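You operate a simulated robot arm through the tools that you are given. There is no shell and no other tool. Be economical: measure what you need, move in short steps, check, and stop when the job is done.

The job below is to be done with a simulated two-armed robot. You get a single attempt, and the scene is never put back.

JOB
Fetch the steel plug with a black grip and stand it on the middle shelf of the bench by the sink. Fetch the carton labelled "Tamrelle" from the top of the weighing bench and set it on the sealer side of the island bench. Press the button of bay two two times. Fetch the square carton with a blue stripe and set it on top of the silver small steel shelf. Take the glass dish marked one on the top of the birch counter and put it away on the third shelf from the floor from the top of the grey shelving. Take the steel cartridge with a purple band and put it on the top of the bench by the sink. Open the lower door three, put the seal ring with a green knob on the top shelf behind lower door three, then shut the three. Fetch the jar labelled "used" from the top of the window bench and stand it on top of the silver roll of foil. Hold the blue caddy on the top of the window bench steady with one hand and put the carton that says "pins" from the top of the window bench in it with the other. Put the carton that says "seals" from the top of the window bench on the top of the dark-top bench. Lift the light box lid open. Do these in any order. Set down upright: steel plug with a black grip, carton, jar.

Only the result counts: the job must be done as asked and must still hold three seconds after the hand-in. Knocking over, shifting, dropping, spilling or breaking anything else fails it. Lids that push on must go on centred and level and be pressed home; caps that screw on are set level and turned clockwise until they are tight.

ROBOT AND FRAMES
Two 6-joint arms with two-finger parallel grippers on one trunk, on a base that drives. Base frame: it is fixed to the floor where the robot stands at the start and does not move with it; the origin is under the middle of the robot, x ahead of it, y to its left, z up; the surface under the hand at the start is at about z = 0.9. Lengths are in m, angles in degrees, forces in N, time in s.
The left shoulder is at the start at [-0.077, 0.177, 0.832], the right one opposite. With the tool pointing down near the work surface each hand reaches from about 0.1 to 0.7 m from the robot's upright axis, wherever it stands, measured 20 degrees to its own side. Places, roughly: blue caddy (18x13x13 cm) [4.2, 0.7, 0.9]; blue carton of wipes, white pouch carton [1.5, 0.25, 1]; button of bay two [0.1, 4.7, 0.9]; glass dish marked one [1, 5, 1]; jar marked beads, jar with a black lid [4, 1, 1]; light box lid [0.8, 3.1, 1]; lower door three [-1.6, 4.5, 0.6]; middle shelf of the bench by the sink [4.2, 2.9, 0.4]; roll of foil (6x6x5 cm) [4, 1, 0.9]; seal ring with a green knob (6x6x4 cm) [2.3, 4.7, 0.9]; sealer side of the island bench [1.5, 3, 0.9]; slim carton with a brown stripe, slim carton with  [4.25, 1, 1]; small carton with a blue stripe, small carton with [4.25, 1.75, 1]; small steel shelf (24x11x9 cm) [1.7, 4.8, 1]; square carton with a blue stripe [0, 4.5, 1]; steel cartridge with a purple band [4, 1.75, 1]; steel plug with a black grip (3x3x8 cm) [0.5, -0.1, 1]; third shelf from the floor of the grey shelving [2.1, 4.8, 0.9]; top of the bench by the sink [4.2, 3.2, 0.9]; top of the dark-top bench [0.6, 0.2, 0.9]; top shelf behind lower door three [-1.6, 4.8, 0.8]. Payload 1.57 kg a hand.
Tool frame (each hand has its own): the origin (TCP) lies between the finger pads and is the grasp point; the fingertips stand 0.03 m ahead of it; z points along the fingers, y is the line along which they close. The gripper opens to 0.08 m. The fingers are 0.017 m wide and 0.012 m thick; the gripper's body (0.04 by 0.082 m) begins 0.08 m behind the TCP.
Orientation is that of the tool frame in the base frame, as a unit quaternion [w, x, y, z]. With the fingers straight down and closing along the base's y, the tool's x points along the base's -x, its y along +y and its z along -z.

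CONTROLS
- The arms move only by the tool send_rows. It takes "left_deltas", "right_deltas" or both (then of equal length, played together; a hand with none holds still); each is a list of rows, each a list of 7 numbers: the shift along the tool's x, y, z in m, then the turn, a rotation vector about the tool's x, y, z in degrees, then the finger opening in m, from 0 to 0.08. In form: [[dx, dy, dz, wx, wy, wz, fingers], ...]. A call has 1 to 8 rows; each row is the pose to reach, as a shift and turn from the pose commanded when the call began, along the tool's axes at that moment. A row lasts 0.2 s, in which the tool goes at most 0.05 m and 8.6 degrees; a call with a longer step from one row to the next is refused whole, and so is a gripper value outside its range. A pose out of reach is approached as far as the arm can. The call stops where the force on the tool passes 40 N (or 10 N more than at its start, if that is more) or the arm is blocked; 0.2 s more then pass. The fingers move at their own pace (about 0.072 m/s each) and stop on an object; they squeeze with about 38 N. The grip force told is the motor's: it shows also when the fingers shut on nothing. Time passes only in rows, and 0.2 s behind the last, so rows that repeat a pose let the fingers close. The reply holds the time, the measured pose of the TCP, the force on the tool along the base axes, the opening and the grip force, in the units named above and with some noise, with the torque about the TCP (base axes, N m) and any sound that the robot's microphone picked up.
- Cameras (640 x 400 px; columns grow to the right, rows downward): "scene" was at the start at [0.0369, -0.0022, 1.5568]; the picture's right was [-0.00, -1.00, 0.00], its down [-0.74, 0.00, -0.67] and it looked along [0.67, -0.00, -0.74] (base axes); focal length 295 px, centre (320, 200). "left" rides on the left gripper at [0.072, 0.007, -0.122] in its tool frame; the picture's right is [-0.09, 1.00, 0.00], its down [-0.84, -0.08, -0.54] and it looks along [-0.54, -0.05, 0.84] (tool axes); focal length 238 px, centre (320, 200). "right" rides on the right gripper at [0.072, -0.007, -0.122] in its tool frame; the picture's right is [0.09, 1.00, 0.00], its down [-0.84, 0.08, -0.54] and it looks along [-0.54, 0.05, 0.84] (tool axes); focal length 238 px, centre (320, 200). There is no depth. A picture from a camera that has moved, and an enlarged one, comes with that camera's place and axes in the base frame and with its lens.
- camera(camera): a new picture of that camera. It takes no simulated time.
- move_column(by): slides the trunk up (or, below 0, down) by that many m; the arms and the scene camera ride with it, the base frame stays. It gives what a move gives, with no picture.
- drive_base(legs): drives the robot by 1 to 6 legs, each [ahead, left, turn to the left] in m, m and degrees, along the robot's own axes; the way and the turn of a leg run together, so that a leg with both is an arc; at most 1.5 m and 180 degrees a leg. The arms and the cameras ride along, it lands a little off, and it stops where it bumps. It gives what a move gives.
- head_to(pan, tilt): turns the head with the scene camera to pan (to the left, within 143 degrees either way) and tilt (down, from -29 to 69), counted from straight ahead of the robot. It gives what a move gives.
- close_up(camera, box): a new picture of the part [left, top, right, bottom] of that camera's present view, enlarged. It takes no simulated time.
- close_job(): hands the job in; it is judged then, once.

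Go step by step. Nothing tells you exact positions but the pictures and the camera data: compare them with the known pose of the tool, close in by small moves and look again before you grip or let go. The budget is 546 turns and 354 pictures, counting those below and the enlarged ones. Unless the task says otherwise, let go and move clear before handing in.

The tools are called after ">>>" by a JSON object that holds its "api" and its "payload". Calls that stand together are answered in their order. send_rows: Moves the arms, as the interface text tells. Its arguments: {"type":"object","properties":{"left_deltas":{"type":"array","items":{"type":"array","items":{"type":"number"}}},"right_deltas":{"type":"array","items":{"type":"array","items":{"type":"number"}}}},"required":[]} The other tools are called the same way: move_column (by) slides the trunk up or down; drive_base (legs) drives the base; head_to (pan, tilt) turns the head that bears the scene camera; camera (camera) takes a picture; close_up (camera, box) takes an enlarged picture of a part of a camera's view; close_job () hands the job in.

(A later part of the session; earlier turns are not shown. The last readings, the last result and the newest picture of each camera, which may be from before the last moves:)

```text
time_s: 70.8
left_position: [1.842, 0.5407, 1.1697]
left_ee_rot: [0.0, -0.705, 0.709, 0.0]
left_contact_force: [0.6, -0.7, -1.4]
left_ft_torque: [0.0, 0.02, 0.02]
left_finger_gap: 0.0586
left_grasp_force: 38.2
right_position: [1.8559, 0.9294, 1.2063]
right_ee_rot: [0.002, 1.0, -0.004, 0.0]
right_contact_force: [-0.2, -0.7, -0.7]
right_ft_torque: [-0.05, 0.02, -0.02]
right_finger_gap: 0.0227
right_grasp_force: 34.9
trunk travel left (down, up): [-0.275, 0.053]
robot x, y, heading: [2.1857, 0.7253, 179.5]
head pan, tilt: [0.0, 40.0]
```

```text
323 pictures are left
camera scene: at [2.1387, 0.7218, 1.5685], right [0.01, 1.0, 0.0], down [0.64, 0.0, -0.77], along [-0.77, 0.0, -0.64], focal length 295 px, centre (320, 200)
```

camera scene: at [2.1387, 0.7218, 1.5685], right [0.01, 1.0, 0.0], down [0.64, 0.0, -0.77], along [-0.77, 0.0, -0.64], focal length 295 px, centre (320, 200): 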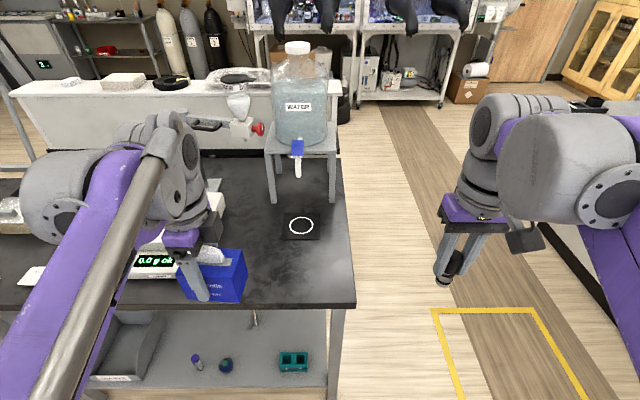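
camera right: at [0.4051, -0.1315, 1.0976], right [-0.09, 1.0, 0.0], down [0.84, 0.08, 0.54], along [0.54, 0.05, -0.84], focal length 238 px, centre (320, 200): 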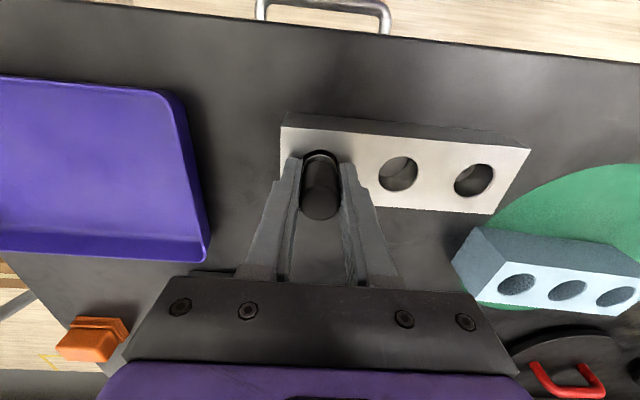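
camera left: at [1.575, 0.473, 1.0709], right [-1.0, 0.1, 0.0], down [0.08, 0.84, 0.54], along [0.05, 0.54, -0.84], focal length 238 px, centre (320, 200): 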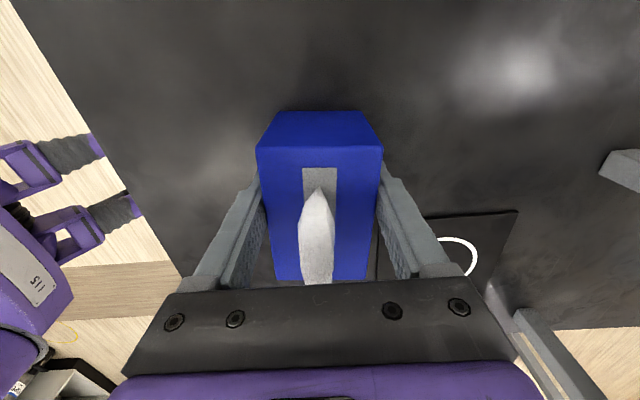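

Carton secured. I'll back away, slide toward the island's far end, and look at the island and the sink bench.

>>> {"api": "drive_base", "payload": {"legs": [[-0.85, 0, 0], [0, -1.4, 0], [0, -0.7, 0]]}}

>>> {"api": "head_to", "payload": {"pan": 0, "tilt": 25}}

>>> {"api": "camera", "payload": {"camera": "scene"}}

>>> {"api": "head_to", "payload": {"pan": -140, "tilt": 40}}

>>> {"api": "camera", "payload": {"camera": "scene"}}

```text
time_s: 93.8
left_position: [2.7314, 2.6682, 1.1699]
left_ee_rot: [0.0, -0.695, 0.719, 0.0]
left_contact_force: [-0.6, -0.8, -1.3]
left_ft_torque: [-0.01, 0.0, -0.02]
left_finger_gap: 0.0577
left_grasp_force: 38.3
right_position: [2.758, 3.0546, 1.2069]
right_ee_rot: [0.002, 1.0, -0.019, 0.0]
right_contact_force: [-0.2, -0.5, 0.1]
right_ft_torque: [0.02, -0.02, 0.03]
right_finger_gap: 0.0228
right_grasp_force: 35.2
trunk travel left (down, up): [-0.275, 0.053]
robot x, y, heading: [3.0834, 2.8413, 177.8]
head pan, tilt: [0.0, 40.0]
```

```text
time_s: 94.5
left_position: [2.7307, 2.6665, 1.1686]
left_ee_rot: [0.001, -0.694, 0.72, 0.0]
left_contact_force: [0.0, -0.4, -1.9]
left_ft_torque: [0.02, -0.04, 0.01]
left_finger_gap: 0.0573
left_grasp_force: 37.6
right_position: [2.7587, 3.0542, 1.2064]
right_ee_rot: [0.002, 1.0, -0.02, 0.0]
right_contact_force: [0.3, -0.5, -0.5]
right_ft_torque: [0.01, 0.01, 0.0]
right_finger_gap: 0.0227
right_grasp_force: 35.4
trunk travel left (down, up): [-0.275, 0.053]
robot x, y, heading: [3.078, 2.8335, 177.5]
head pan, tilt: [0.0, 25.0]
```

```text
322 pictures are left
camera scene: at [3.0269, 2.8391, 1.5917], right [0.04, 1.0, 0.0], down [0.42, -0.02, -0.91], along [-0.91, 0.03, -0.42], focal length 295 px, centre (320, 200)
```

scene: 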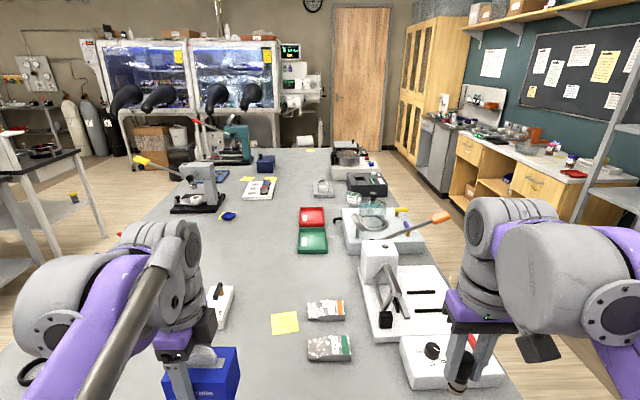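

```text
time_s: 96.8
left_position: [2.7313, 2.6661, 1.1698]
left_ee_rot: [0.0, -0.694, 0.72, 0.0]
left_contact_force: [-0.7, -0.4, -0.8]
left_ft_torque: [-0.02, 0.0, 0.0]
left_finger_gap: 0.0576
left_grasp_force: 37.8
right_position: [2.7567, 3.0549, 1.2072]
right_ee_rot: [0.002, 1.0, -0.019, 0.0]
right_contact_force: [-0.9, 0.4, -0.6]
right_ft_torque: [0.0, -0.03, -0.03]
right_finger_gap: 0.0227
right_grasp_force: 35.0
trunk travel left (down, up): [-0.275, 0.053]
robot x, y, heading: [3.0798, 2.8362, 178.1]
head pan, tilt: [-140.0, 40.0]
```

```text
321 pictures are left
camera scene: at [3.1861, 2.8879, 1.5685], right [0.61, -0.79, 0.0], down [-0.51, -0.39, -0.77], along [0.6, 0.47, -0.64], focal length 295 px, centre (320, 200)
```

scene: 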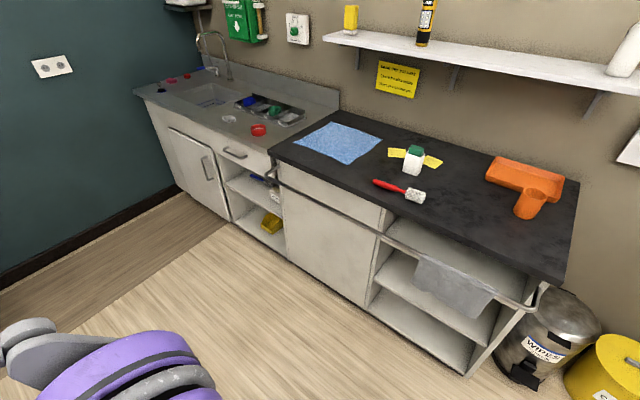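

The bench by the sink is to +x with open shelves at its right part; the island's sealer (orange handle) is on the +y side. I'll turn to face the sink bench and inspect its shelves.

>>> {"api": "drive_base", "payload": {"legs": [[0, 0, -90], [0, 0, -88]]}}

>>> {"api": "head_to", "payload": {"pan": 0, "tilt": 40}}

>>> {"api": "camera", "payload": {"camera": "scene"}}

```text
time_s: 104.8
left_position: [3.4298, 3.0045, 1.1694]
left_ee_rot: [0.0, 0.727, 0.686, 0.0]
left_contact_force: [-0.3, 0.6, -1.4]
left_ft_torque: [0.02, -0.01, -0.02]
left_finger_gap: 0.0575
left_grasp_force: 37.5
right_position: [3.3943, 2.6168, 1.2083]
right_ee_rot: [0.0, 0.031, 1.0, 0.002]
right_contact_force: [0.4, 0.8, -1.2]
right_ft_torque: [-0.01, 0.02, 0.0]
right_finger_gap: 0.0229
right_grasp_force: 35.1
trunk travel left (down, up): [-0.275, 0.053]
robot x, y, heading: [3.0772, 2.8384, -3.3]
head pan, tilt: [-140.0, 40.0]
```

```text
time_s: 107.1
left_position: [3.4296, 3.0036, 1.1696]
left_ee_rot: [0.0, 0.728, 0.686, 0.0]
left_contact_force: [0.3, 0.0, -1.7]
left_ft_torque: [-0.03, 0.02, 0.04]
left_finger_gap: 0.0574
left_grasp_force: 37.8
right_position: [3.3952, 2.6156, 1.2067]
right_ee_rot: [0.001, 0.031, 1.0, 0.002]
right_contact_force: [-0.4, 0.0, -1.2]
right_ft_torque: [0.0, 0.06, 0.0]
right_finger_gap: 0.0226
right_grasp_force: 35.5
trunk travel left (down, up): [-0.275, 0.053]
robot x, y, heading: [3.0833, 2.8373, -3.3]
head pan, tilt: [0.0, 40.0]
```

```text
320 pictures are left
camera scene: at [3.1219, 2.8345, 1.5684], right [-0.06, -1.0, 0.0], down [-0.64, 0.04, -0.77], along [0.76, -0.05, -0.64], focal length 295 px, centre (320, 200)
```

scene: 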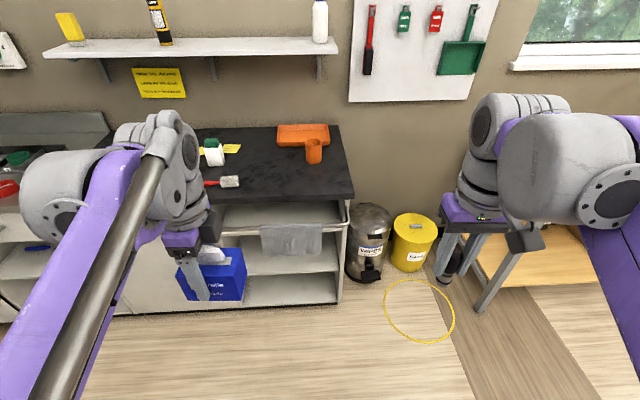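

>>> {"api": "close_up", "payload": {"camera": "scene", "box": [200, 170, 380, 320]}}

>>> {"api": "close_up", "payload": {"camera": "scene", "box": [180, 110, 360, 210]}}

```text
2.67 times, centred on (290, 245) of scene
camera zoom: at [3.1219, 2.8345, 1.5684], right [-0.06, -1.0, 0.0], down [-0.64, 0.04, -0.77], along [0.76, -0.05, -0.64], focal length 786 px, centre (400, 80)
```

zoom: 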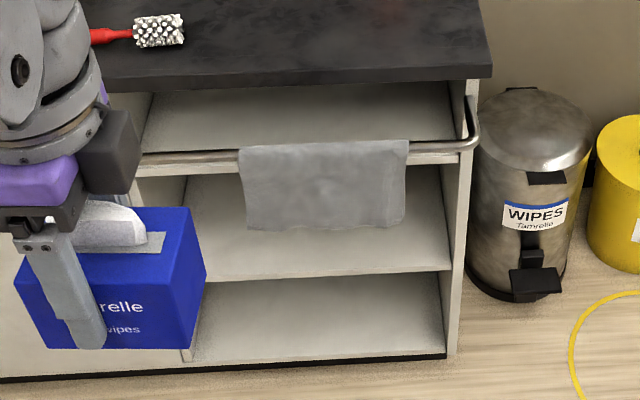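

```text
3.56 times, centred on (270, 160) of scene
camera zoom: at [3.1219, 2.8345, 1.5684], right [-0.06, -1.0, 0.0], down [-0.64, 0.04, -0.77], along [0.76, -0.05, -0.64], focal length 1048 px, centre (498, 342)
```

zoom: 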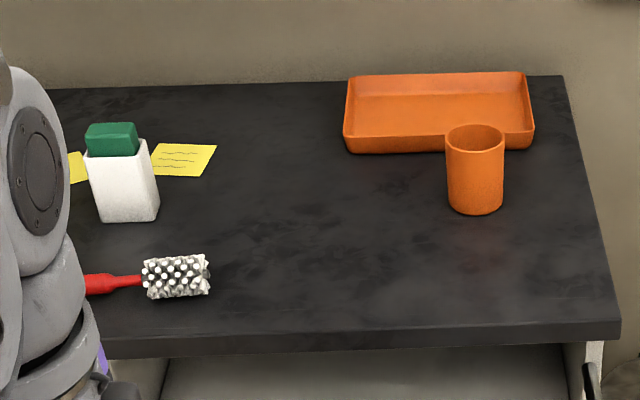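

The bench has three shelves at about z 0.70, 0.41 and 0.15 with a towel rail in front. I'll stand the plug on the countertop front edge first and regrasp it with a slanted tool for the middle shelf, so I drive closer.

>>> {"api": "send_rows", "payload": {"left_deltas": [[0, 0.0, -0.04, 0, 0, 0, 0], [0, 0.03, -0.08, 0, 0, 0, 0], [0, 0.05, -0.12, 0, 0, 0, 0], [0, 0.05, -0.16, 0, 0, 0, 0]]}}

>>> {"api": "drive_base", "payload": {"legs": [[0, 0.15, 3], [0.4, 0, 0]]}}

>>> {"api": "camera", "payload": {"camera": "right"}}

>>> {"api": "camera", "payload": {"camera": "scene"}}

```text
time_s: 108.1
left_position: [3.4777, 3.0031, 1.3202]
left_ee_rot: [0.001, 0.728, 0.686, 0.0]
left_contact_force: [-0.8, -0.6, -1.3]
left_ft_torque: [0.02, 0.0, 0.03]
left_finger_gap: 0.0571
left_grasp_force: 38.0
left hand out of reach, approached as far as the arm can: row 4
right_position: [3.3938, 2.6167, 1.2056]
right_ee_rot: [0.0, 0.031, 1.0, 0.001]
right_contact_force: [0.9, -0.6, -1.2]
right_ft_torque: [0.0, 0.01, -0.01]
right_finger_gap: 0.0227
right_grasp_force: 35.1
trunk travel left (down, up): [-0.275, 0.053]
robot x, y, heading: [3.0782, 2.8434, -3.5]
head pan, tilt: [0.0, 40.0]
```

```text
time_s: 112.2
left_position: [3.8816, 3.1656, 1.3202]
left_ee_rot: [0.001, 0.714, 0.7, 0.001]
left_contact_force: [0.2, -0.3, -1.2]
left_ft_torque: [-0.02, 0.0, 0.03]
left_finger_gap: 0.0576
left_grasp_force: 38.5
right_position: [3.816, 2.7763, 1.2072]
right_ee_rot: [-0.001, 0.008, 1.0, 0.001]
right_contact_force: [0.4, -0.1, -1.1]
right_ft_torque: [-0.04, 0.0, 0.0]
right_finger_gap: 0.0228
right_grasp_force: 35.4
trunk travel left (down, up): [-0.275, 0.053]
robot x, y, heading: [3.4902, 2.9867, -0.9]
head pan, tilt: [0.0, 40.0]
```

```text
317 pictures are left
camera right: at [3.7426, 2.7706, 1.3289], right [-0.07, 1.0, 0.0], down [0.84, 0.06, 0.54], along [0.54, 0.04, -0.84], focal length 238 px, centre (320, 200)
```

right: 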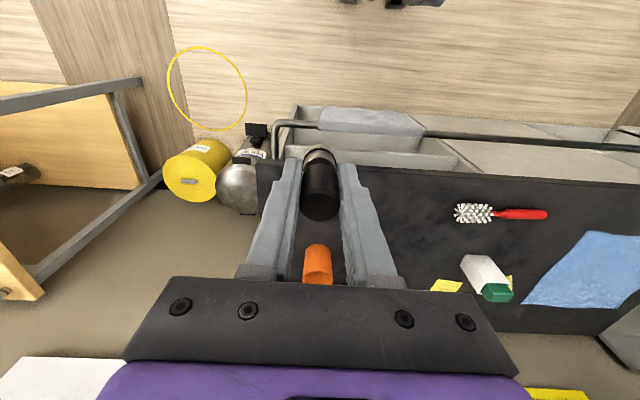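

```text
316 pictures are left
camera scene: at [3.5337, 2.9827, 1.5684], right [-0.02, -1.0, 0.0], down [-0.64, 0.01, -0.77], along [0.77, -0.01, -0.64], focal length 295 px, centre (320, 200)
```

scene: 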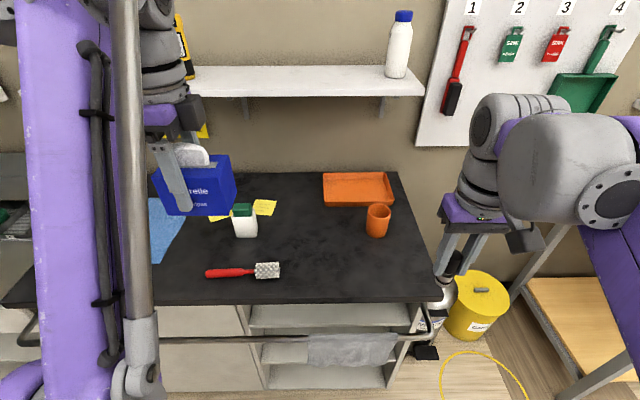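

Counter front edge is at x≈3.945. I'll set the plug down at about [4.03, 2.86], first going above.

>>> {"api": "send_rows", "payload": {"right_deltas": [[-0.045, 0.02, 0, 0, 0, 0, 0], [-0.09, 0.04, 0, 0, 0, 0, 0], [-0.135, 0.06, 0.0, 0, 0, 0, 0], [-0.18, 0.08, 0.0, 0, 0, 0, 0], [-0.214, 0.085, 0.03, 0, 0, 0, 0], [-0.214, 0.085, 0.08, 0, 0, 0, 0], [-0.214, 0.085, 0.13, 0, 0, 0, 0], [-0.214, 0.085, 0.18, 0, 0, 0, 0]]}}

>>> {"api": "camera", "payload": {"camera": "scene"}}

```text
time_s: 114.0
left_position: [3.8804, 3.165, 1.3202]
left_ee_rot: [0.0, 0.714, 0.7, 0.0]
left_contact_force: [-0.3, 0.5, -1.9]
left_ft_torque: [0.02, 0.04, 0.0]
left_finger_gap: 0.0576
left_grasp_force: 38.0
right_position: [4.0302, 2.86, 1.0229]
right_ee_rot: [0.001, 0.009, 1.0, 0.001]
right_contact_force: [1.0, -0.7, -1.4]
right_ft_torque: [0.03, 0.03, 0.02]
right_finger_gap: 0.023
right_grasp_force: 35.0
trunk travel left (down, up): [-0.275, 0.053]
robot x, y, heading: [3.4892, 2.9838, -1.0]
head pan, tilt: [0.0, 40.0]
```

```text
315 pictures are left
camera scene: at [3.5342, 2.9827, 1.5684], right [-0.02, -1.0, 0.0], down [-0.64, 0.01, -0.77], along [0.77, -0.01, -0.64], focal length 295 px, centre (320, 200)
```

scene: 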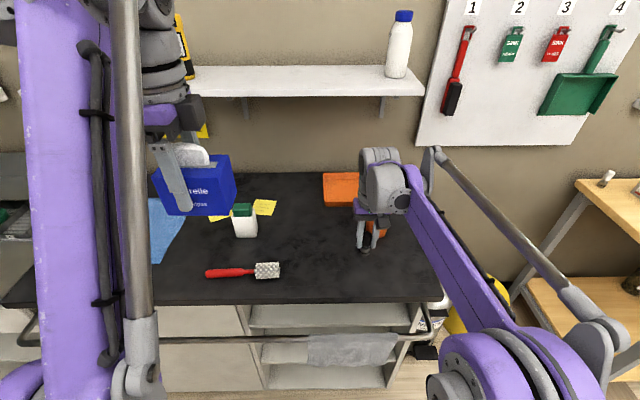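

>>> {"api": "send_rows", "payload": {"right_deltas": [[0, 0, 0.02, 0, 0, 0, 0], [0, 0, 0.035, 0, 0, 0, 0], [0, 0, 0.045, 0, 0, 0, 0], [0, 0, 0.052, 0, 0, 0, 0], [0, 0, 0.059, 0, 0, 0, 0], [0, 0, 0.066, 0, 0, 0, 0], [0, 0, 0.073, 0, 0, 0, 0], [0, 0, 0.08, 0, 0, 0, 0]]}}

>>> {"api": "camera", "payload": {"camera": "right"}}

```text
time_s: 115.6
left_position: [3.88, 3.1655, 1.3192]
left_ee_rot: [0.001, 0.713, 0.701, 0.001]
left_contact_force: [1.4, 0.0, -2.4]
left_ft_torque: [-0.04, -0.01, 0.02]
left_finger_gap: 0.0574
left_grasp_force: 38.3
right_position: [4.0315, 2.8588, 0.9568]
right_ee_rot: [0.001, 0.009, 1.0, 0.002]
right_contact_force: [-0.4, 1.3, 25.8]
right_ft_torque: [-0.03, 0.04, 0.0]
right_finger_gap: 0.023
right_grasp_force: 35.4
trunk travel left (down, up): [-0.275, 0.053]
robot x, y, heading: [3.4913, 2.9872, -1.2]
head pan, tilt: [0.0, 40.0]
stopped in row 8 (right hand): the force on the tool passed its limit at 50 N (the readings are from after the stop); the commanded pose is now the measured one
```

```text
314 pictures are left
camera right: at [3.9571, 2.8529, 1.0793], right [-0.07, 1.0, 0.0], down [0.84, 0.06, 0.54], along [0.54, 0.04, -0.84], focal length 238 px, centre (320, 200)
```

right: 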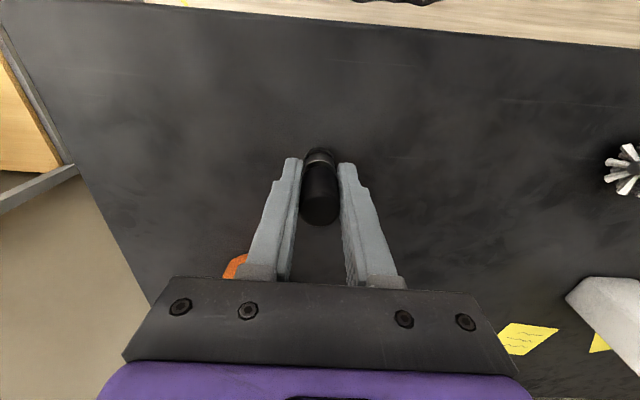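

It's standing on the counter. Open and rise.

>>> {"api": "send_rows", "payload": {"right_deltas": [[0, 0, -0.001, 0, 0, 0, 0.03], [0, 0, -0.001, 0, 0, 0, 0.05], [0, 0, -0.001, 0, 0, 0, 0.06], [0, 0, -0.03, 0, 0, 0, 0.06], [0, 0, -0.08, 0, 0, 0, 0.06]]}}

>>> {"api": "camera", "payload": {"camera": "right"}}

```text
time_s: 116.8
left_position: [3.8803, 3.1658, 1.3197]
left_ee_rot: [0.0, 0.713, 0.701, 0.001]
left_contact_force: [-0.3, 0.2, -1.5]
left_ft_torque: [-0.01, 0.0, -0.03]
left_finger_gap: 0.0578
left_grasp_force: 37.4
right_position: [4.0312, 2.8581, 1.0328]
right_ee_rot: [0.001, 0.008, 1.0, 0.002]
right_contact_force: [0.6, 0.4, 0.0]
right_ft_torque: [-0.01, -0.01, -0.01]
right_finger_gap: 0.0601
right_grasp_force: 0.1
trunk travel left (down, up): [-0.275, 0.053]
robot x, y, heading: [3.4894, 2.9842, -1.2]
head pan, tilt: [0.0, 40.0]
```

```text
313 pictures are left
camera right: at [3.9574, 2.8522, 1.1554], right [-0.07, 1.0, 0.0], down [0.84, 0.06, 0.54], along [0.54, 0.04, -0.84], focal length 238 px, centre (320, 200)
```

right: 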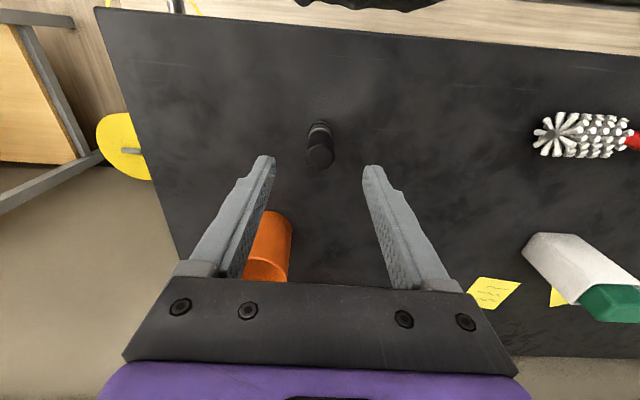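

The plug stands. Now I pull back, pitch the tool 60° toward horizontal, and regrasp the plug from the front.

>>> {"api": "send_rows", "payload": {"right_deltas": [[0.04, 0, -0.03, 0, -8.5, 0, 0.06], [0.08, 0, -0.05, 0, -17, 0, 0.06], [0.12, 0, -0.05, 0, -25.5, 0, 0.06], [0.13, 0, -0.05, 0, -34, 0, 0.06], [0.13, 0, -0.05, 0, -42.5, 0, 0.06], [0.13, 0, -0.05, 0, -51, 0, 0.06], [0.13, 0, -0.05, 0, -59.5, 0, 0.06]]}}

>>> {"api": "camera", "payload": {"camera": "right"}}

>>> {"api": "camera", "payload": {"camera": "scene"}}

```text
time_s: 118.4
left_position: [3.8801, 3.1662, 1.3194]
left_ee_rot: [0.0, 0.713, 0.701, 0.001]
left_contact_force: [0.3, -0.2, -1.8]
left_ft_torque: [-0.01, 0.01, -0.03]
left_finger_gap: 0.0577
left_grasp_force: 37.8
right_position: [3.9021, 2.8598, 1.0833]
right_ee_rot: [0.498, 0.008, 0.867, -0.002]
right_contact_force: [-0.6, -0.2, -0.3]
right_ft_torque: [0.02, 0.0, 0.02]
right_finger_gap: 0.0598
right_grasp_force: 0.1
trunk travel left (down, up): [-0.275, 0.053]
robot x, y, heading: [3.4916, 2.9868, -0.9]
head pan, tilt: [0.0, 40.0]
```

```text
312 pictures are left
camera right: at [3.7589, 2.8558, 1.0838], right [-0.03, 1.0, -0.08], down [-0.05, 0.07, 1.0], along [1.0, 0.03, 0.04], focal length 238 px, centre (320, 200)
```

right: 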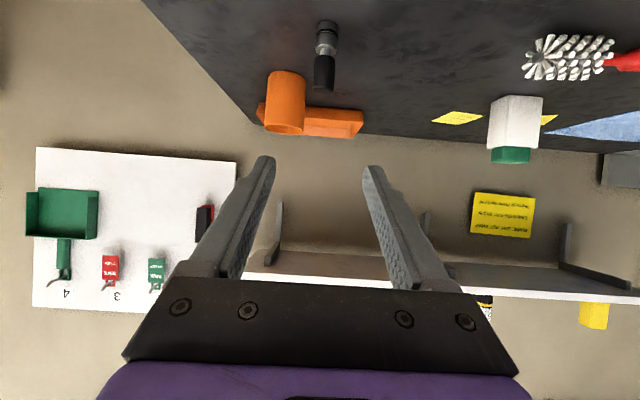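

```text
311 pictures are left
camera scene: at [3.5336, 2.9826, 1.5684], right [-0.02, -1.0, 0.0], down [-0.64, 0.01, -0.77], along [0.77, -0.01, -0.64], focal length 295 px, centre (320, 200)
```

scene: 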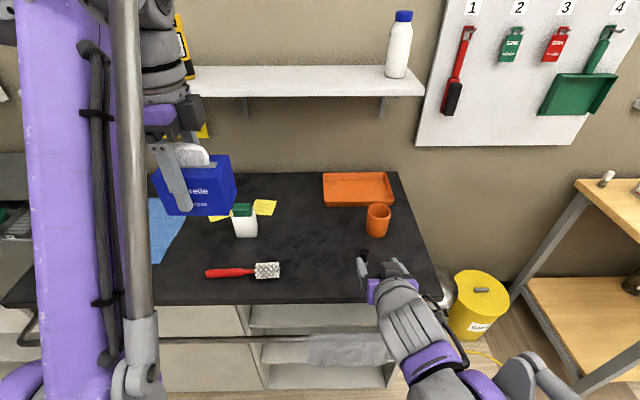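

The plug is 8 cm tall with its black grip in the upper half. I'll come down in front of it, advance and grip.

>>> {"api": "send_rows", "payload": {"right_deltas": [[0.033, 0, 0.027, 0, 0, 0, 0.06], [0.066, 0, 0.054, 0, 0, 0, 0.06], [0.099, 0, 0.08, 0, 0, 0, 0.06], [0.082, 0, 0.11, 0, 0, 0, 0.06], [0.065, 0, 0.14, 0, 0, 0, 0.06], [0.0476, 0, 0.1695, 0, 0, 0, 0.06]]}}

>>> {"api": "camera", "payload": {"camera": "right"}}

```text
time_s: 119.8
left_position: [3.8821, 3.1657, 1.3196]
left_ee_rot: [0.0, 0.713, 0.701, 0.0]
left_contact_force: [-0.5, -0.8, -1.0]
left_ft_torque: [-0.03, 0.0, 0.01]
left_finger_gap: 0.0576
left_grasp_force: 37.8
right_position: [4.0294, 2.8564, 0.9554]
right_ee_rot: [0.497, 0.009, 0.868, -0.004]
right_contact_force: [-0.2, 0.2, 0.4]
right_ft_torque: [0.03, -0.02, 0.0]
right_finger_gap: 0.0601
right_grasp_force: 0.1
trunk travel left (down, up): [-0.275, 0.053]
robot x, y, heading: [3.4927, 2.9889, -1.2]
head pan, tilt: [0.0, 40.0]
```

```text
310 pictures are left
camera right: at [3.8857, 2.8526, 0.9558], right [-0.03, 1.0, -0.08], down [-0.04, 0.08, 1.0], along [1.0, 0.03, 0.04], focal length 238 px, centre (320, 200)
```

right: 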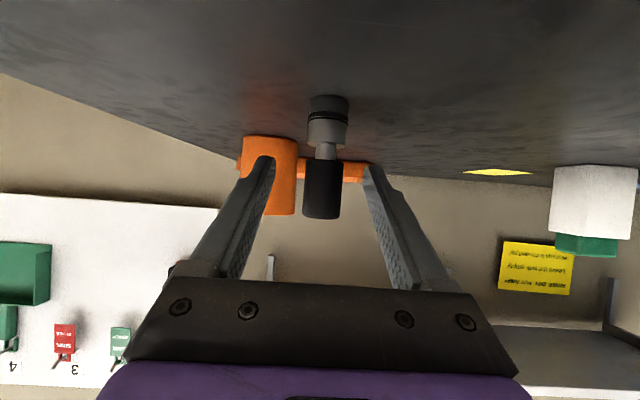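

The grip is centred at TCP height. Close and lift a bit.

>>> {"api": "send_rows", "payload": {"right_deltas": [[0, 0, 0, 0, 0, 0, 0.03], [0, 0, 0, 0, 0, 0, 0.0], [0, 0, 0, 0, 0, 0, 0.0], [0, 0, 0, 0, 0, 0, 0.0], [-0.02, 0, -0.012, 0, 0, 0, 0.0], [-0.05, 0, -0.03, 0, 0, 0, 0.0]]}}

>>> {"api": "camera", "payload": {"camera": "right"}}

```text
time_s: 121.2
left_position: [3.8798, 3.1658, 1.3203]
left_ee_rot: [0.0, 0.713, 0.701, 0.001]
left_contact_force: [-0.4, 0.3, -1.3]
left_ft_torque: [0.01, -0.01, -0.02]
left_finger_gap: 0.0576
left_grasp_force: 38.6
right_position: [4.025, 2.8576, 1.0153]
right_ee_rot: [0.497, 0.009, 0.868, -0.003]
right_contact_force: [-0.4, 0.1, -1.0]
right_ft_torque: [-0.02, -0.01, -0.02]
right_finger_gap: 0.0221
right_grasp_force: 35.6
trunk travel left (down, up): [-0.275, 0.053]
robot x, y, heading: [3.4902, 2.9877, -0.8]
head pan, tilt: [0.0, 40.0]
```

```text
309 pictures are left
camera right: at [3.8824, 2.8533, 1.0151], right [-0.03, 1.0, -0.08], down [-0.04, 0.07, 1.0], along [1.0, 0.03, 0.04], focal length 238 px, centre (320, 200)
```

right: 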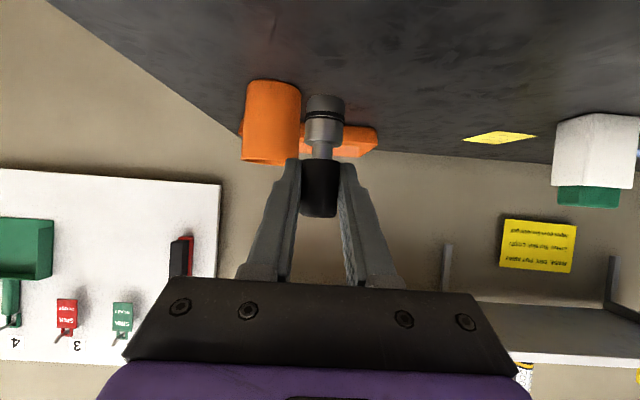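

Regrasped with the plug upright. Now pull back clear of the rail (x≈3.91, z≈0.77), then lower the trunk.

>>> {"api": "send_rows", "payload": {"right_deltas": [[0.025, 0, -0.043, 0, 0, 0, 0], [0.05, 0, -0.086, 0, 0, 0, 0], [0.075, 0, -0.129, 0, 0, 0, 0], [0.1, 0, -0.172, 0, 0, 0, 0], [0.122, 0, -0.21, 0, 0, 0, 0]]}}

>>> {"api": "move_column", "payload": {"by": -0.27}}

>>> {"api": "camera", "payload": {"camera": "scene"}}

>>> {"api": "camera", "payload": {"camera": "right"}}

```text
time_s: 122.4
left_position: [3.8793, 3.1639, 1.3207]
left_ee_rot: [0.0, 0.713, 0.701, 0.001]
left_contact_force: [0.0, 0.0, -1.4]
left_ft_torque: [0.03, -0.06, -0.02]
left_finger_gap: 0.0576
left_grasp_force: 38.0
right_position: [3.7821, 2.8603, 1.0207]
right_ee_rot: [0.497, 0.009, 0.867, -0.003]
right_contact_force: [-0.3, -0.5, -1.0]
right_ft_torque: [-0.03, 0.01, -0.02]
right_finger_gap: 0.0227
right_grasp_force: 34.5
trunk travel left (down, up): [-0.275, 0.053]
robot x, y, heading: [3.4931, 2.985, -1.1]
head pan, tilt: [0.0, 40.0]
```

```text
time_s: 125.2
left_position: [3.91, 3.1652, 1.0035]
left_ee_rot: [-0.035, 0.712, 0.7, -0.035]
left_contact_force: [-0.7, -0.5, -0.9]
left_ft_torque: [0.02, 0.03, -0.02]
left_finger_gap: 0.0577
left_grasp_force: 38.4
right_position: [3.7902, 2.8623, 0.7459]
right_ee_rot: [0.492, 0.009, 0.87, -0.003]
right_contact_force: [-0.4, -0.2, -0.4]
right_ft_torque: [0.0, 0.02, 0.0]
right_finger_gap: 0.0222
right_grasp_force: 35.0
trunk travel left (down, up): [-0.005, 0.323]
robot x, y, heading: [3.4889, 2.9831, -1.0]
head pan, tilt: [0.0, 40.0]
```

```text
308 pictures are left
camera scene: at [3.5841, 2.9819, 1.2938], right [-0.02, -1.0, 0.0], down [-0.64, 0.01, -0.77], along [0.77, -0.01, -0.64], focal length 295 px, centre (320, 200)
```

scene: 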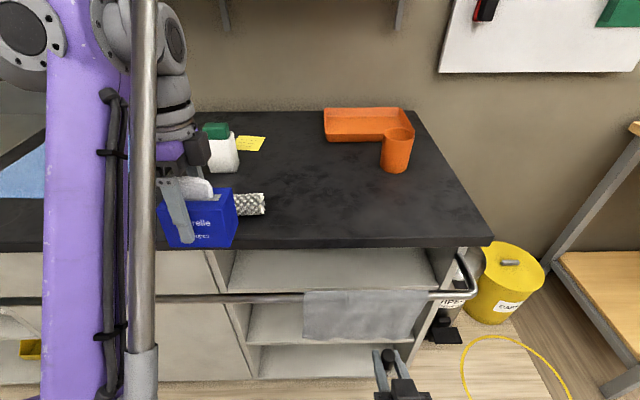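

```text
307 pictures are left
camera right: at [3.6481, 2.8584, 0.749], right [-0.03, 1.0, -0.08], down [-0.03, 0.08, 1.0], along [1.0, 0.03, 0.03], focal length 238 px, centre (320, 200)
```

right: 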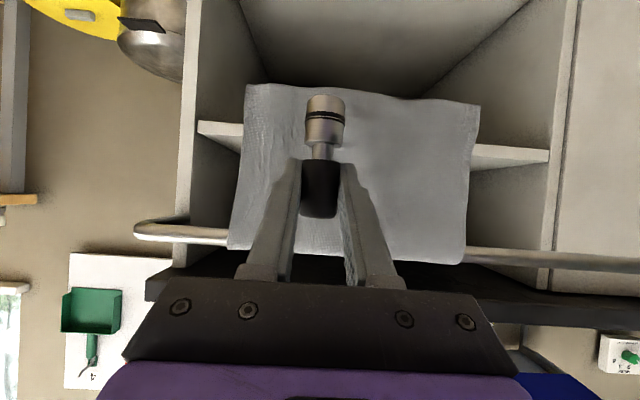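

The towel hangs to about z 0.63, so I'll go below it. Lower the hand straight down in front of the unit.

>>> {"api": "send_rows", "payload": {"right_deltas": [[0.035, 0, 0.021, 0, 0, 0, 0], [0.07, 0, 0.042, 0, 0, 0, 0], [0.105, 0, 0.063, 0, 0, 0, 0], [0.14, 0, 0.084, 0, 0, 0, 0], [0.175, 0, 0.105, 0, 0, 0, 0], [0.205, 0, 0.123, 0, 0, 0, 0]]}}

>>> {"api": "camera", "payload": {"camera": "right"}}

>>> {"api": "head_to", "payload": {"pan": -10, "tilt": 62}}

>>> {"api": "camera", "payload": {"camera": "scene"}}

```text
time_s: 126.6
left_position: [3.9091, 3.1653, 1.0022]
left_ee_rot: [-0.036, 0.712, 0.701, -0.035]
left_contact_force: [0.5, -0.4, -1.6]
left_ft_torque: [0.05, -0.02, 0.01]
left_finger_gap: 0.0574
left_grasp_force: 37.8
right_position: [3.815, 2.8688, 0.5946]
right_ee_rot: [0.492, 0.009, 0.871, -0.004]
right_contact_force: [-0.2, -0.1, -0.2]
right_ft_torque: [-0.01, 0.02, -0.03]
right_finger_gap: 0.0225
right_grasp_force: 34.5
right hand out of reach, approached as far as the arm can: row 4, 5, 6
trunk travel left (down, up): [-0.005, 0.323]
robot x, y, heading: [3.4908, 2.9818, -1.0]
head pan, tilt: [0.0, 40.0]
```

```text
306 pictures are left
camera right: at [3.6727, 2.8651, 0.596], right [-0.03, 1.0, -0.08], down [-0.03, 0.08, 1.0], along [1.0, 0.03, 0.03], focal length 238 px, centre (320, 200)
```

right: 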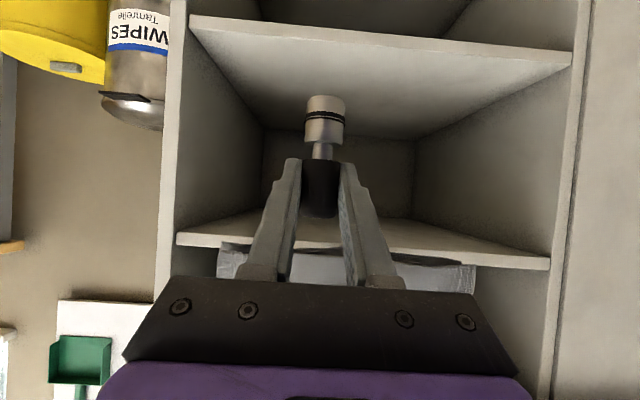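

```text
time_s: 127.4
left_position: [3.9098, 3.1657, 1.0029]
left_ee_rot: [-0.036, 0.712, 0.7, -0.034]
left_contact_force: [-0.6, 0.2, -1.2]
left_ft_torque: [0.0, -0.01, 0.02]
left_finger_gap: 0.0574
left_grasp_force: 38.5
right_position: [3.8167, 2.8689, 0.5937]
right_ee_rot: [0.492, 0.009, 0.871, -0.003]
right_contact_force: [-0.5, 0.3, -1.1]
right_ft_torque: [0.04, 0.01, -0.02]
right_finger_gap: 0.0223
right_grasp_force: 34.6
trunk travel left (down, up): [-0.005, 0.323]
robot x, y, heading: [3.4872, 2.9871, -1.0]
head pan, tilt: [-10.0, 62.0]
```

```text
305 pictures are left
camera scene: at [3.5624, 2.9711, 1.2648], right [-0.19, -0.98, 0.0], down [-0.87, 0.17, -0.47], along [0.46, -0.09, -0.88], focal length 295 px, centre (320, 200)
```

scene: 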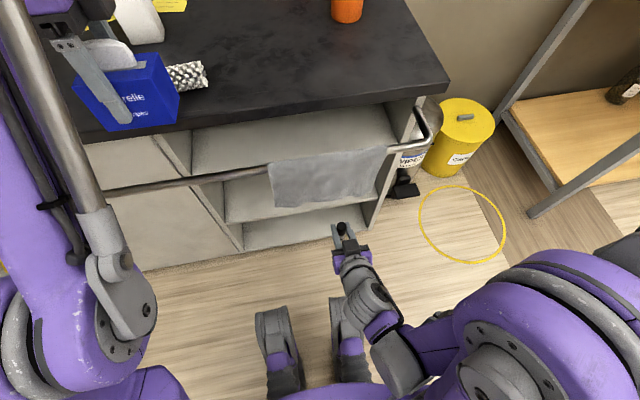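

The arm is too folded here. I'll back the base up 15 cm to give it room, then lower and advance.

>>> {"api": "drive_base", "payload": {"legs": [[-0.15, 0, 1]]}}

>>> {"api": "send_rows", "payload": {"right_deltas": [[0.02, 0, 0.038, 0, 0, 0, 0], [0.045, 0, 0.07, 0, 0, 0, 0], [0.07, 0, 0.105, 0, 0, 0, 0], [0.075, 0, 0.11, 0, 0, 0, 0]]}}

>>> {"api": "camera", "payload": {"camera": "right"}}

```text
time_s: 128.8
left_position: [3.7575, 3.1728, 1.0033]
left_ee_rot: [-0.036, 0.707, 0.706, -0.035]
left_contact_force: [0.0, 0.2, -1.8]
left_ft_torque: [-0.01, -0.06, 0.01]
left_finger_gap: 0.0575
left_grasp_force: 38.3
right_position: [3.6702, 2.8765, 0.5935]
right_ee_rot: [0.492, 0.002, 0.87, 0.0]
right_contact_force: [1.1, -0.2, -2.1]
right_ft_torque: [-0.02, -0.01, -0.01]
right_finger_gap: 0.0224
right_grasp_force: 35.1
trunk travel left (down, up): [-0.005, 0.323]
robot x, y, heading: [3.3399, 2.9842, 0.1]
head pan, tilt: [-10.0, 62.0]
```

```text
time_s: 129.8
left_position: [3.7583, 3.1731, 1.0037]
left_ee_rot: [-0.035, 0.707, 0.706, -0.035]
left_contact_force: [1.1, -0.3, -0.8]
left_ft_torque: [0.0, -0.02, 0.0]
left_finger_gap: 0.0577
left_grasp_force: 37.5
right_position: [3.7692, 2.8808, 0.5386]
right_ee_rot: [0.492, 0.002, 0.87, 0.001]
right_contact_force: [0.4, 0.4, -1.9]
right_ft_torque: [-0.01, 0.03, 0.0]
right_finger_gap: 0.0227
right_grasp_force: 35.0
right hand out of reach, approached as far as the arm can: row 1, 2, 3, 4
trunk travel left (down, up): [-0.005, 0.323]
robot x, y, heading: [3.3409, 2.9855, -0.2]
head pan, tilt: [-10.0, 62.0]
```

```text
304 pictures are left
camera right: at [3.6272, 2.8749, 0.5416], right [-0.04, 1.0, -0.08], down [-0.03, 0.07, 1.0], along [1.0, 0.05, 0.03], focal length 238 px, centre (320, 200)
```

right: 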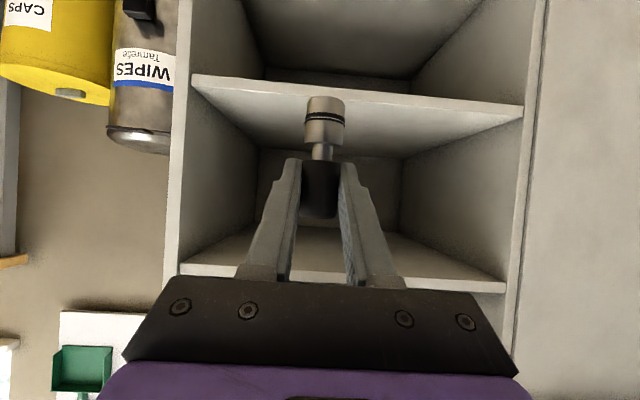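

The middle shelf's surface is about z 0.41. I'll advance in at TCP z≈0.505.

>>> {"api": "send_rows", "payload": {"right_deltas": [[-0.012, 0, 0.045, 0, 0, 0, 0], [-0.03, 0, 0.09, 0, 0, 0, 0], [-0.0464, 0, 0.1355, 0, 0, 0, 0], [-0.072, 0, 0.178, 0, 0, 0, 0], [-0.0979, 0, 0.221, 0, 0, 0, 0]]}}

>>> {"api": "camera", "payload": {"camera": "right"}}

>>> {"api": "camera", "payload": {"camera": "scene"}}

```text
refused: row 5 steps farther than a row can; nothing moved
```

```text
303 pictures are left
camera right: at [3.6272, 2.8749, 0.5416], right [-0.04, 1.0, -0.08], down [-0.03, 0.07, 1.0], along [1.0, 0.05, 0.03], focal length 238 px, centre (320, 200)
```

right: 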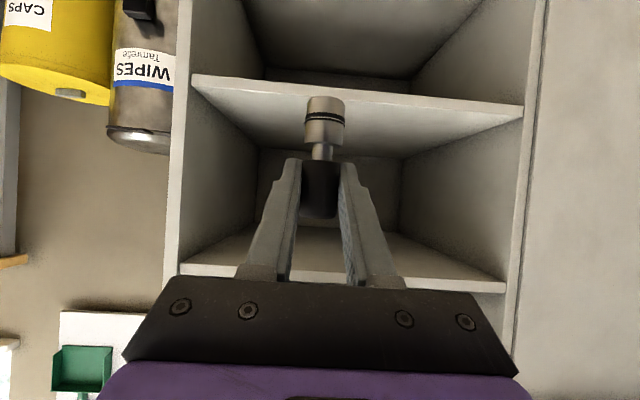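

```text
302 pictures are left
camera scene: at [3.4137, 2.9736, 1.2648], right [-0.18, -0.98, 0.0], down [-0.87, 0.15, -0.47], along [0.46, -0.08, -0.88], focal length 295 px, centre (320, 200)
```

scene: 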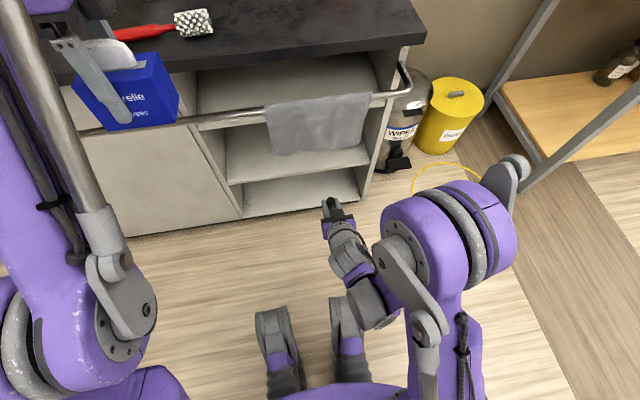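

>>> {"api": "send_rows", "payload": {"right_deltas": [[-0.012, 0, 0.04, 0, 0, 0, 0], [-0.028, 0, 0.08, 0, 0, 0, 0], [-0.044, 0, 0.12, 0, 0, 0, 0], [-0.062, 0, 0.155, 0, 0, 0, 0], [-0.08, 0, 0.19, 0, 0, 0, 0], [-0.0979, 0, 0.221, 0, 0, 0, 0]]}}

>>> {"api": "camera", "payload": {"camera": "right"}}

>>> {"api": "camera", "payload": {"camera": "scene"}}

```text
time_s: 131.2
left_position: [3.7596, 3.1727, 1.0028]
left_ee_rot: [-0.035, 0.707, 0.706, -0.035]
left_contact_force: [0.5, -0.4, -1.4]
left_ft_torque: [0.01, -0.02, -0.04]
left_finger_gap: 0.0574
left_grasp_force: 37.8
right_position: [4.0168, 2.8814, 0.5096]
right_ee_rot: [0.492, 0.001, 0.871, 0.001]
right_contact_force: [0.6, 0.0, -1.3]
right_ft_torque: [0.04, 0.02, -0.01]
right_finger_gap: 0.0227
right_grasp_force: 35.0
trunk travel left (down, up): [-0.005, 0.323]
robot x, y, heading: [3.3438, 2.9902, 0.2]
head pan, tilt: [-10.0, 62.0]
```

```text
301 pictures are left
camera right: at [3.8741, 2.875, 0.5124], right [-0.04, 1.0, -0.08], down [-0.03, 0.07, 1.0], along [1.0, 0.05, 0.03], focal length 238 px, centre (320, 200)
```

right: 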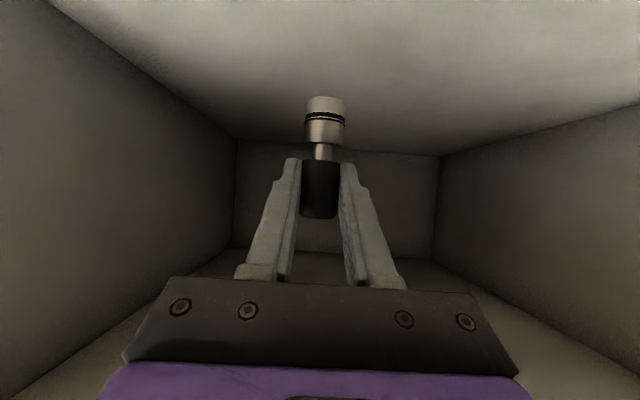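

```text
300 pictures are left
camera scene: at [3.4142, 2.9735, 1.2647], right [-0.18, -0.98, 0.0], down [-0.87, 0.15, -0.47], along [0.46, -0.08, -0.88], focal length 295 px, centre (320, 200)
```

scene: 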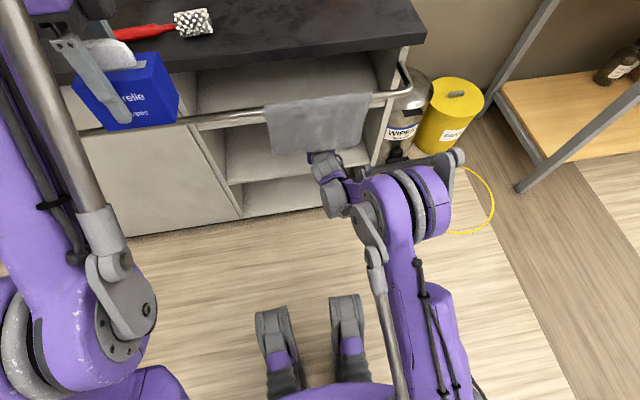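

Inside the shelf, clear of the towel. Lower gently until it touches.

>>> {"api": "send_rows", "payload": {"right_deltas": [[0.013, 0, 0.008, 0, 0, 0, 0], [0.021, 0, 0.013, 0, 0, 0, 0], [0.026, 0, 0.0155, 0, 0, 0, 0], [0.03, 0, 0.018, 0, 0, 0, 0], [0.034, 0, 0.0205, 0, 0, 0, 0], [0.038, 0, 0.023, 0, 0, 0, 0], [0.042, 0, 0.0255, 0, 0, 0, 0], [0.046, 0, 0.028, 0, 0, 0, 0]]}}

>>> {"api": "camera", "payload": {"camera": "right"}}

```text
time_s: 133.0
left_position: [3.7579, 3.1719, 1.0022]
left_ee_rot: [-0.035, 0.707, 0.705, -0.036]
left_contact_force: [0.7, -0.2, -1.3]
left_ft_torque: [0.0, -0.03, 0.04]
left_finger_gap: 0.0571
left_grasp_force: 38.2
right_position: [4.0175, 2.8805, 0.4563]
right_ee_rot: [0.492, 0.003, 0.871, -0.001]
right_contact_force: [-0.9, -0.1, -0.5]
right_ft_torque: [-0.02, -0.02, 0.01]
right_finger_gap: 0.0225
right_grasp_force: 35.4
trunk travel left (down, up): [-0.005, 0.323]
robot x, y, heading: [3.3411, 2.9882, -0.3]
head pan, tilt: [-10.0, 62.0]
```

```text
299 pictures are left
camera right: at [3.8751, 2.8753, 0.4589], right [-0.04, 1.0, -0.08], down [-0.03, 0.07, 1.0], along [1.0, 0.05, 0.03], focal length 238 px, centre (320, 200)
```

right: 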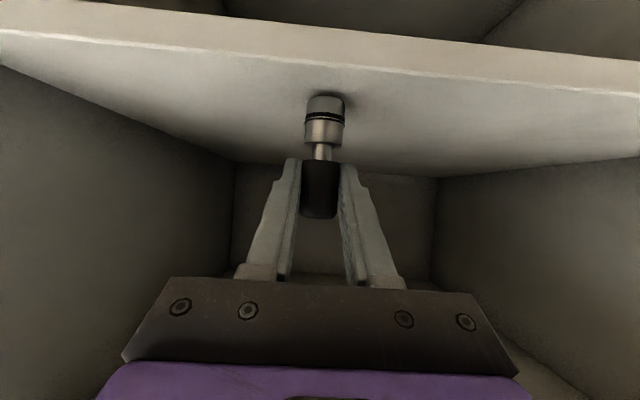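

>>> {"api": "send_rows", "payload": {"right_deltas": [[0.003, 0, 0.002, 0, 0, 0, 0], [0.006, 0, 0.0035, 0, 0, 0, 0], [0.009, 0, 0.0055, 0, 0, 0, 0], [0.012, 0, 0.007, 0, 0, 0, 0], [0.015, 0, 0.009, 0, 0, 0, 0], [0.018, 0, 0.011, 0, 0, 0, 0]]}}

>>> {"api": "camera", "payload": {"camera": "right"}}

```text
time_s: 134.4
left_position: [3.7558, 3.1734, 1.0037]
left_ee_rot: [-0.034, 0.707, 0.706, -0.034]
left_contact_force: [0.2, 0.0, -1.4]
left_ft_torque: [0.0, 0.02, -0.01]
left_finger_gap: 0.0574
left_grasp_force: 37.8
right_position: [4.0157, 2.8828, 0.4388]
right_ee_rot: [0.493, 0.002, 0.87, 0.0]
right_contact_force: [-1.9, -2.0, 27.1]
right_ft_torque: [-0.06, -0.24, -0.04]
right_finger_gap: 0.0231
right_grasp_force: 35.7
trunk travel left (down, up): [-0.005, 0.323]
robot x, y, heading: [3.3399, 2.9884, 0.2]
head pan, tilt: [-10.0, 62.0]
```

```text
298 pictures are left
camera right: at [3.8732, 2.8756, 0.4404], right [-0.04, 1.0, -0.08], down [-0.04, 0.07, 1.0], along [1.0, 0.05, 0.03], focal length 238 px, centre (320, 200)
```

right: 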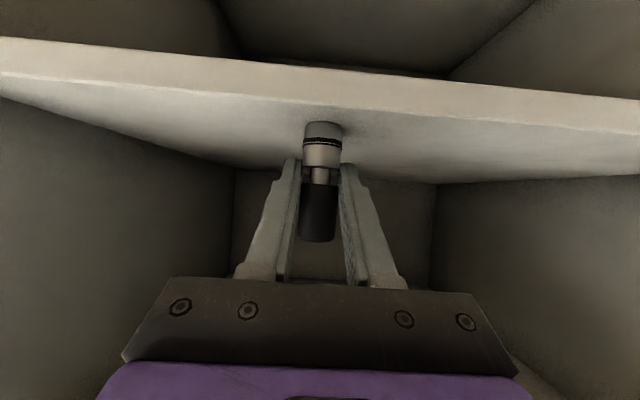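

Standing on the shelf. Open, then withdraw straight back.

>>> {"api": "send_rows", "payload": {"right_deltas": [[0, 0, 0, 0, 0, 0, 0.03], [0, 0, 0, 0, 0, 0, 0.05], [0, 0, 0, 0, 0, 0, 0.06], [0.02, 0, -0.034, 0, 0, 0, 0.06], [0.04, 0, -0.07, 0, 0, 0, 0.06], [0.06, 0, -0.105, 0, 0, 0, 0.06], [0.085, 0, -0.145, 0, 0, 0, 0.06]]}}

>>> {"api": "camera", "payload": {"camera": "right"}}

```text
time_s: 136.0
left_position: [3.757, 3.1717, 1.0032]
left_ee_rot: [-0.035, 0.706, 0.706, -0.035]
left_contact_force: [-0.2, -0.7, -0.7]
left_ft_torque: [0.05, 0.0, 0.01]
left_finger_gap: 0.0574
left_grasp_force: 37.7
right_position: [3.8562, 2.8818, 0.4435]
right_ee_rot: [0.492, 0.003, 0.871, 0.0]
right_contact_force: [-0.6, 0.5, 0.1]
right_ft_torque: [0.01, -0.01, 0.03]
right_finger_gap: 0.06
right_grasp_force: 0.0
right hand out of reach, approached as far as the arm can: row 7
trunk travel left (down, up): [-0.005, 0.323]
robot x, y, heading: [3.3424, 2.9897, -0.2]
head pan, tilt: [-10.0, 62.0]
```

```text
297 pictures are left
camera right: at [3.7129, 2.8756, 0.4448], right [-0.04, 1.0, -0.08], down [-0.03, 0.07, 1.0], along [1.0, 0.05, 0.03], focal length 238 px, centre (320, 200)
```

right: 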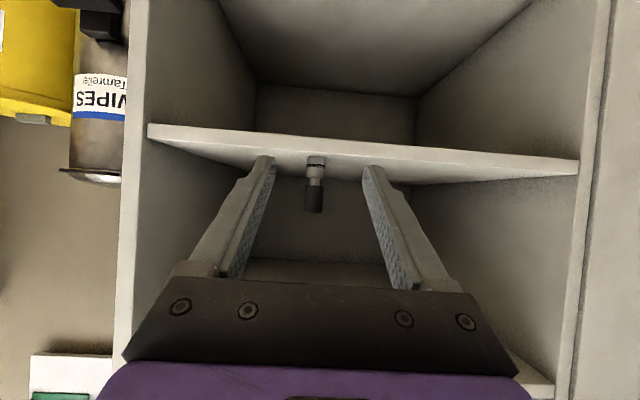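

The plug stands upright on the middle shelf. I'll back away, raise the trunk and return the right hand to pointing down.

>>> {"api": "drive_base", "payload": {"legs": [[-0.3, 0, 0]]}}

>>> {"api": "move_column", "payload": {"by": 0.27}}

>>> {"api": "send_rows", "payload": {"right_deltas": [[-0.04, 0, -0.025, 0, 8.5, 0, 0.06], [-0.08, 0, -0.05, 0, 17, 0, 0.06], [-0.12, 0, -0.075, 0, 25.5, 0, 0.06], [-0.16, 0, -0.1, 0, 34, 0, 0.06], [-0.2, 0, -0.125, 0, 42.5, 0, 0.06], [-0.24, 0, -0.15, 0, 51, 0, 0.06], [-0.28, 0, -0.175, 0, 59, 0, 0.06]]}}

>>> {"api": "head_to", "payload": {"pan": -45, "tilt": 30}}

>>> {"api": "camera", "payload": {"camera": "scene"}}

```text
time_s: 138.0
left_position: [3.4765, 3.1704, 1.0038]
left_ee_rot: [-0.036, 0.71, 0.703, -0.035]
left_contact_force: [-0.5, 0.2, -0.8]
left_ft_torque: [0.03, -0.03, 0.01]
left_finger_gap: 0.0576
left_grasp_force: 38.1
right_position: [3.5724, 2.8792, 0.4429]
right_ee_rot: [0.492, 0.006, 0.871, -0.002]
right_contact_force: [-0.6, 1.1, 0.3]
right_ft_torque: [0.01, 0.01, 0.02]
right_finger_gap: 0.06
right_grasp_force: 0.1
trunk travel left (down, up): [-0.005, 0.323]
robot x, y, heading: [3.0586, 2.9892, -0.4]
head pan, tilt: [-10.0, 62.0]
```

```text
time_s: 140.7
left_position: [3.4762, 3.1712, 1.2724]
left_ee_rot: [-0.036, 0.709, 0.703, -0.035]
left_contact_force: [0.4, 0.5, -1.4]
left_ft_torque: [0.03, -0.01, -0.01]
left_finger_gap: 0.0576
left_grasp_force: 37.9
right_position: [3.6084, 2.8783, 0.7469]
right_ee_rot: [0.518, 0.005, 0.855, -0.001]
right_contact_force: [-0.1, 0.2, -0.8]
right_ft_torque: [0.0, -0.01, 0.0]
right_finger_gap: 0.0598
right_grasp_force: 0.1
trunk travel left (down, up): [-0.275, 0.053]
robot x, y, heading: [3.0565, 2.9865, -0.3]
head pan, tilt: [-10.0, 62.0]
```

```text
time_s: 142.3
left_position: [3.4779, 3.1701, 1.2724]
left_ee_rot: [-0.034, 0.71, 0.703, -0.035]
left_contact_force: [0.5, 0.0, -0.8]
left_ft_torque: [0.04, 0.03, -0.02]
left_finger_gap: 0.0575
left_grasp_force: 38.0
right_position: [3.5818, 2.8755, 1.0764]
right_ee_rot: [0.028, 0.006, 1.0, 0.002]
right_contact_force: [0.1, -0.1, -0.8]
right_ft_torque: [-0.01, -0.01, 0.04]
right_finger_gap: 0.0601
right_grasp_force: 0.1
trunk travel left (down, up): [-0.275, 0.053]
robot x, y, heading: [3.0566, 2.9895, -0.9]
head pan, tilt: [-10.0, 62.0]
```

```text
time_s: 143.3
left_position: [3.4774, 3.1705, 1.2732]
left_ee_rot: [-0.035, 0.711, 0.702, -0.035]
left_contact_force: [-0.3, 0.3, -0.8]
left_ft_torque: [0.03, -0.01, 0.01]
left_finger_gap: 0.0575
left_grasp_force: 38.1
right_position: [3.5823, 2.8744, 1.0742]
right_ee_rot: [0.029, 0.005, 1.0, 0.001]
right_contact_force: [0.2, 0.1, -0.2]
right_ft_torque: [-0.01, 0.01, -0.01]
right_finger_gap: 0.0601
right_grasp_force: 0.1
trunk travel left (down, up): [-0.275, 0.053]
robot x, y, heading: [3.0629, 2.9867, -0.5]
head pan, tilt: [-45.0, 30.0]
```

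```text
296 pictures are left
camera scene: at [3.0804, 2.9224, 1.5837], right [-0.71, -0.7, 0.0], down [-0.35, 0.36, -0.87], along [0.61, -0.62, -0.5], focal length 295 px, centre (320, 200)
```

scene: 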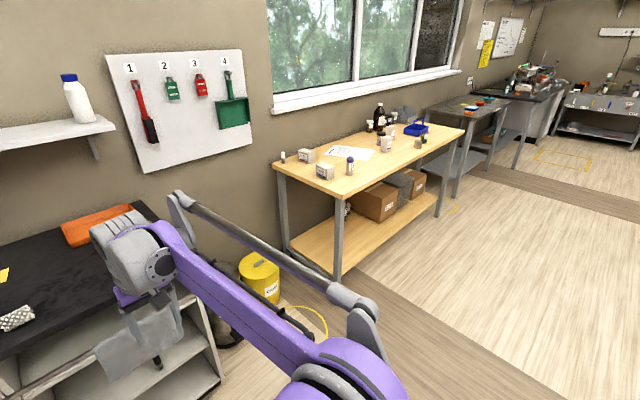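

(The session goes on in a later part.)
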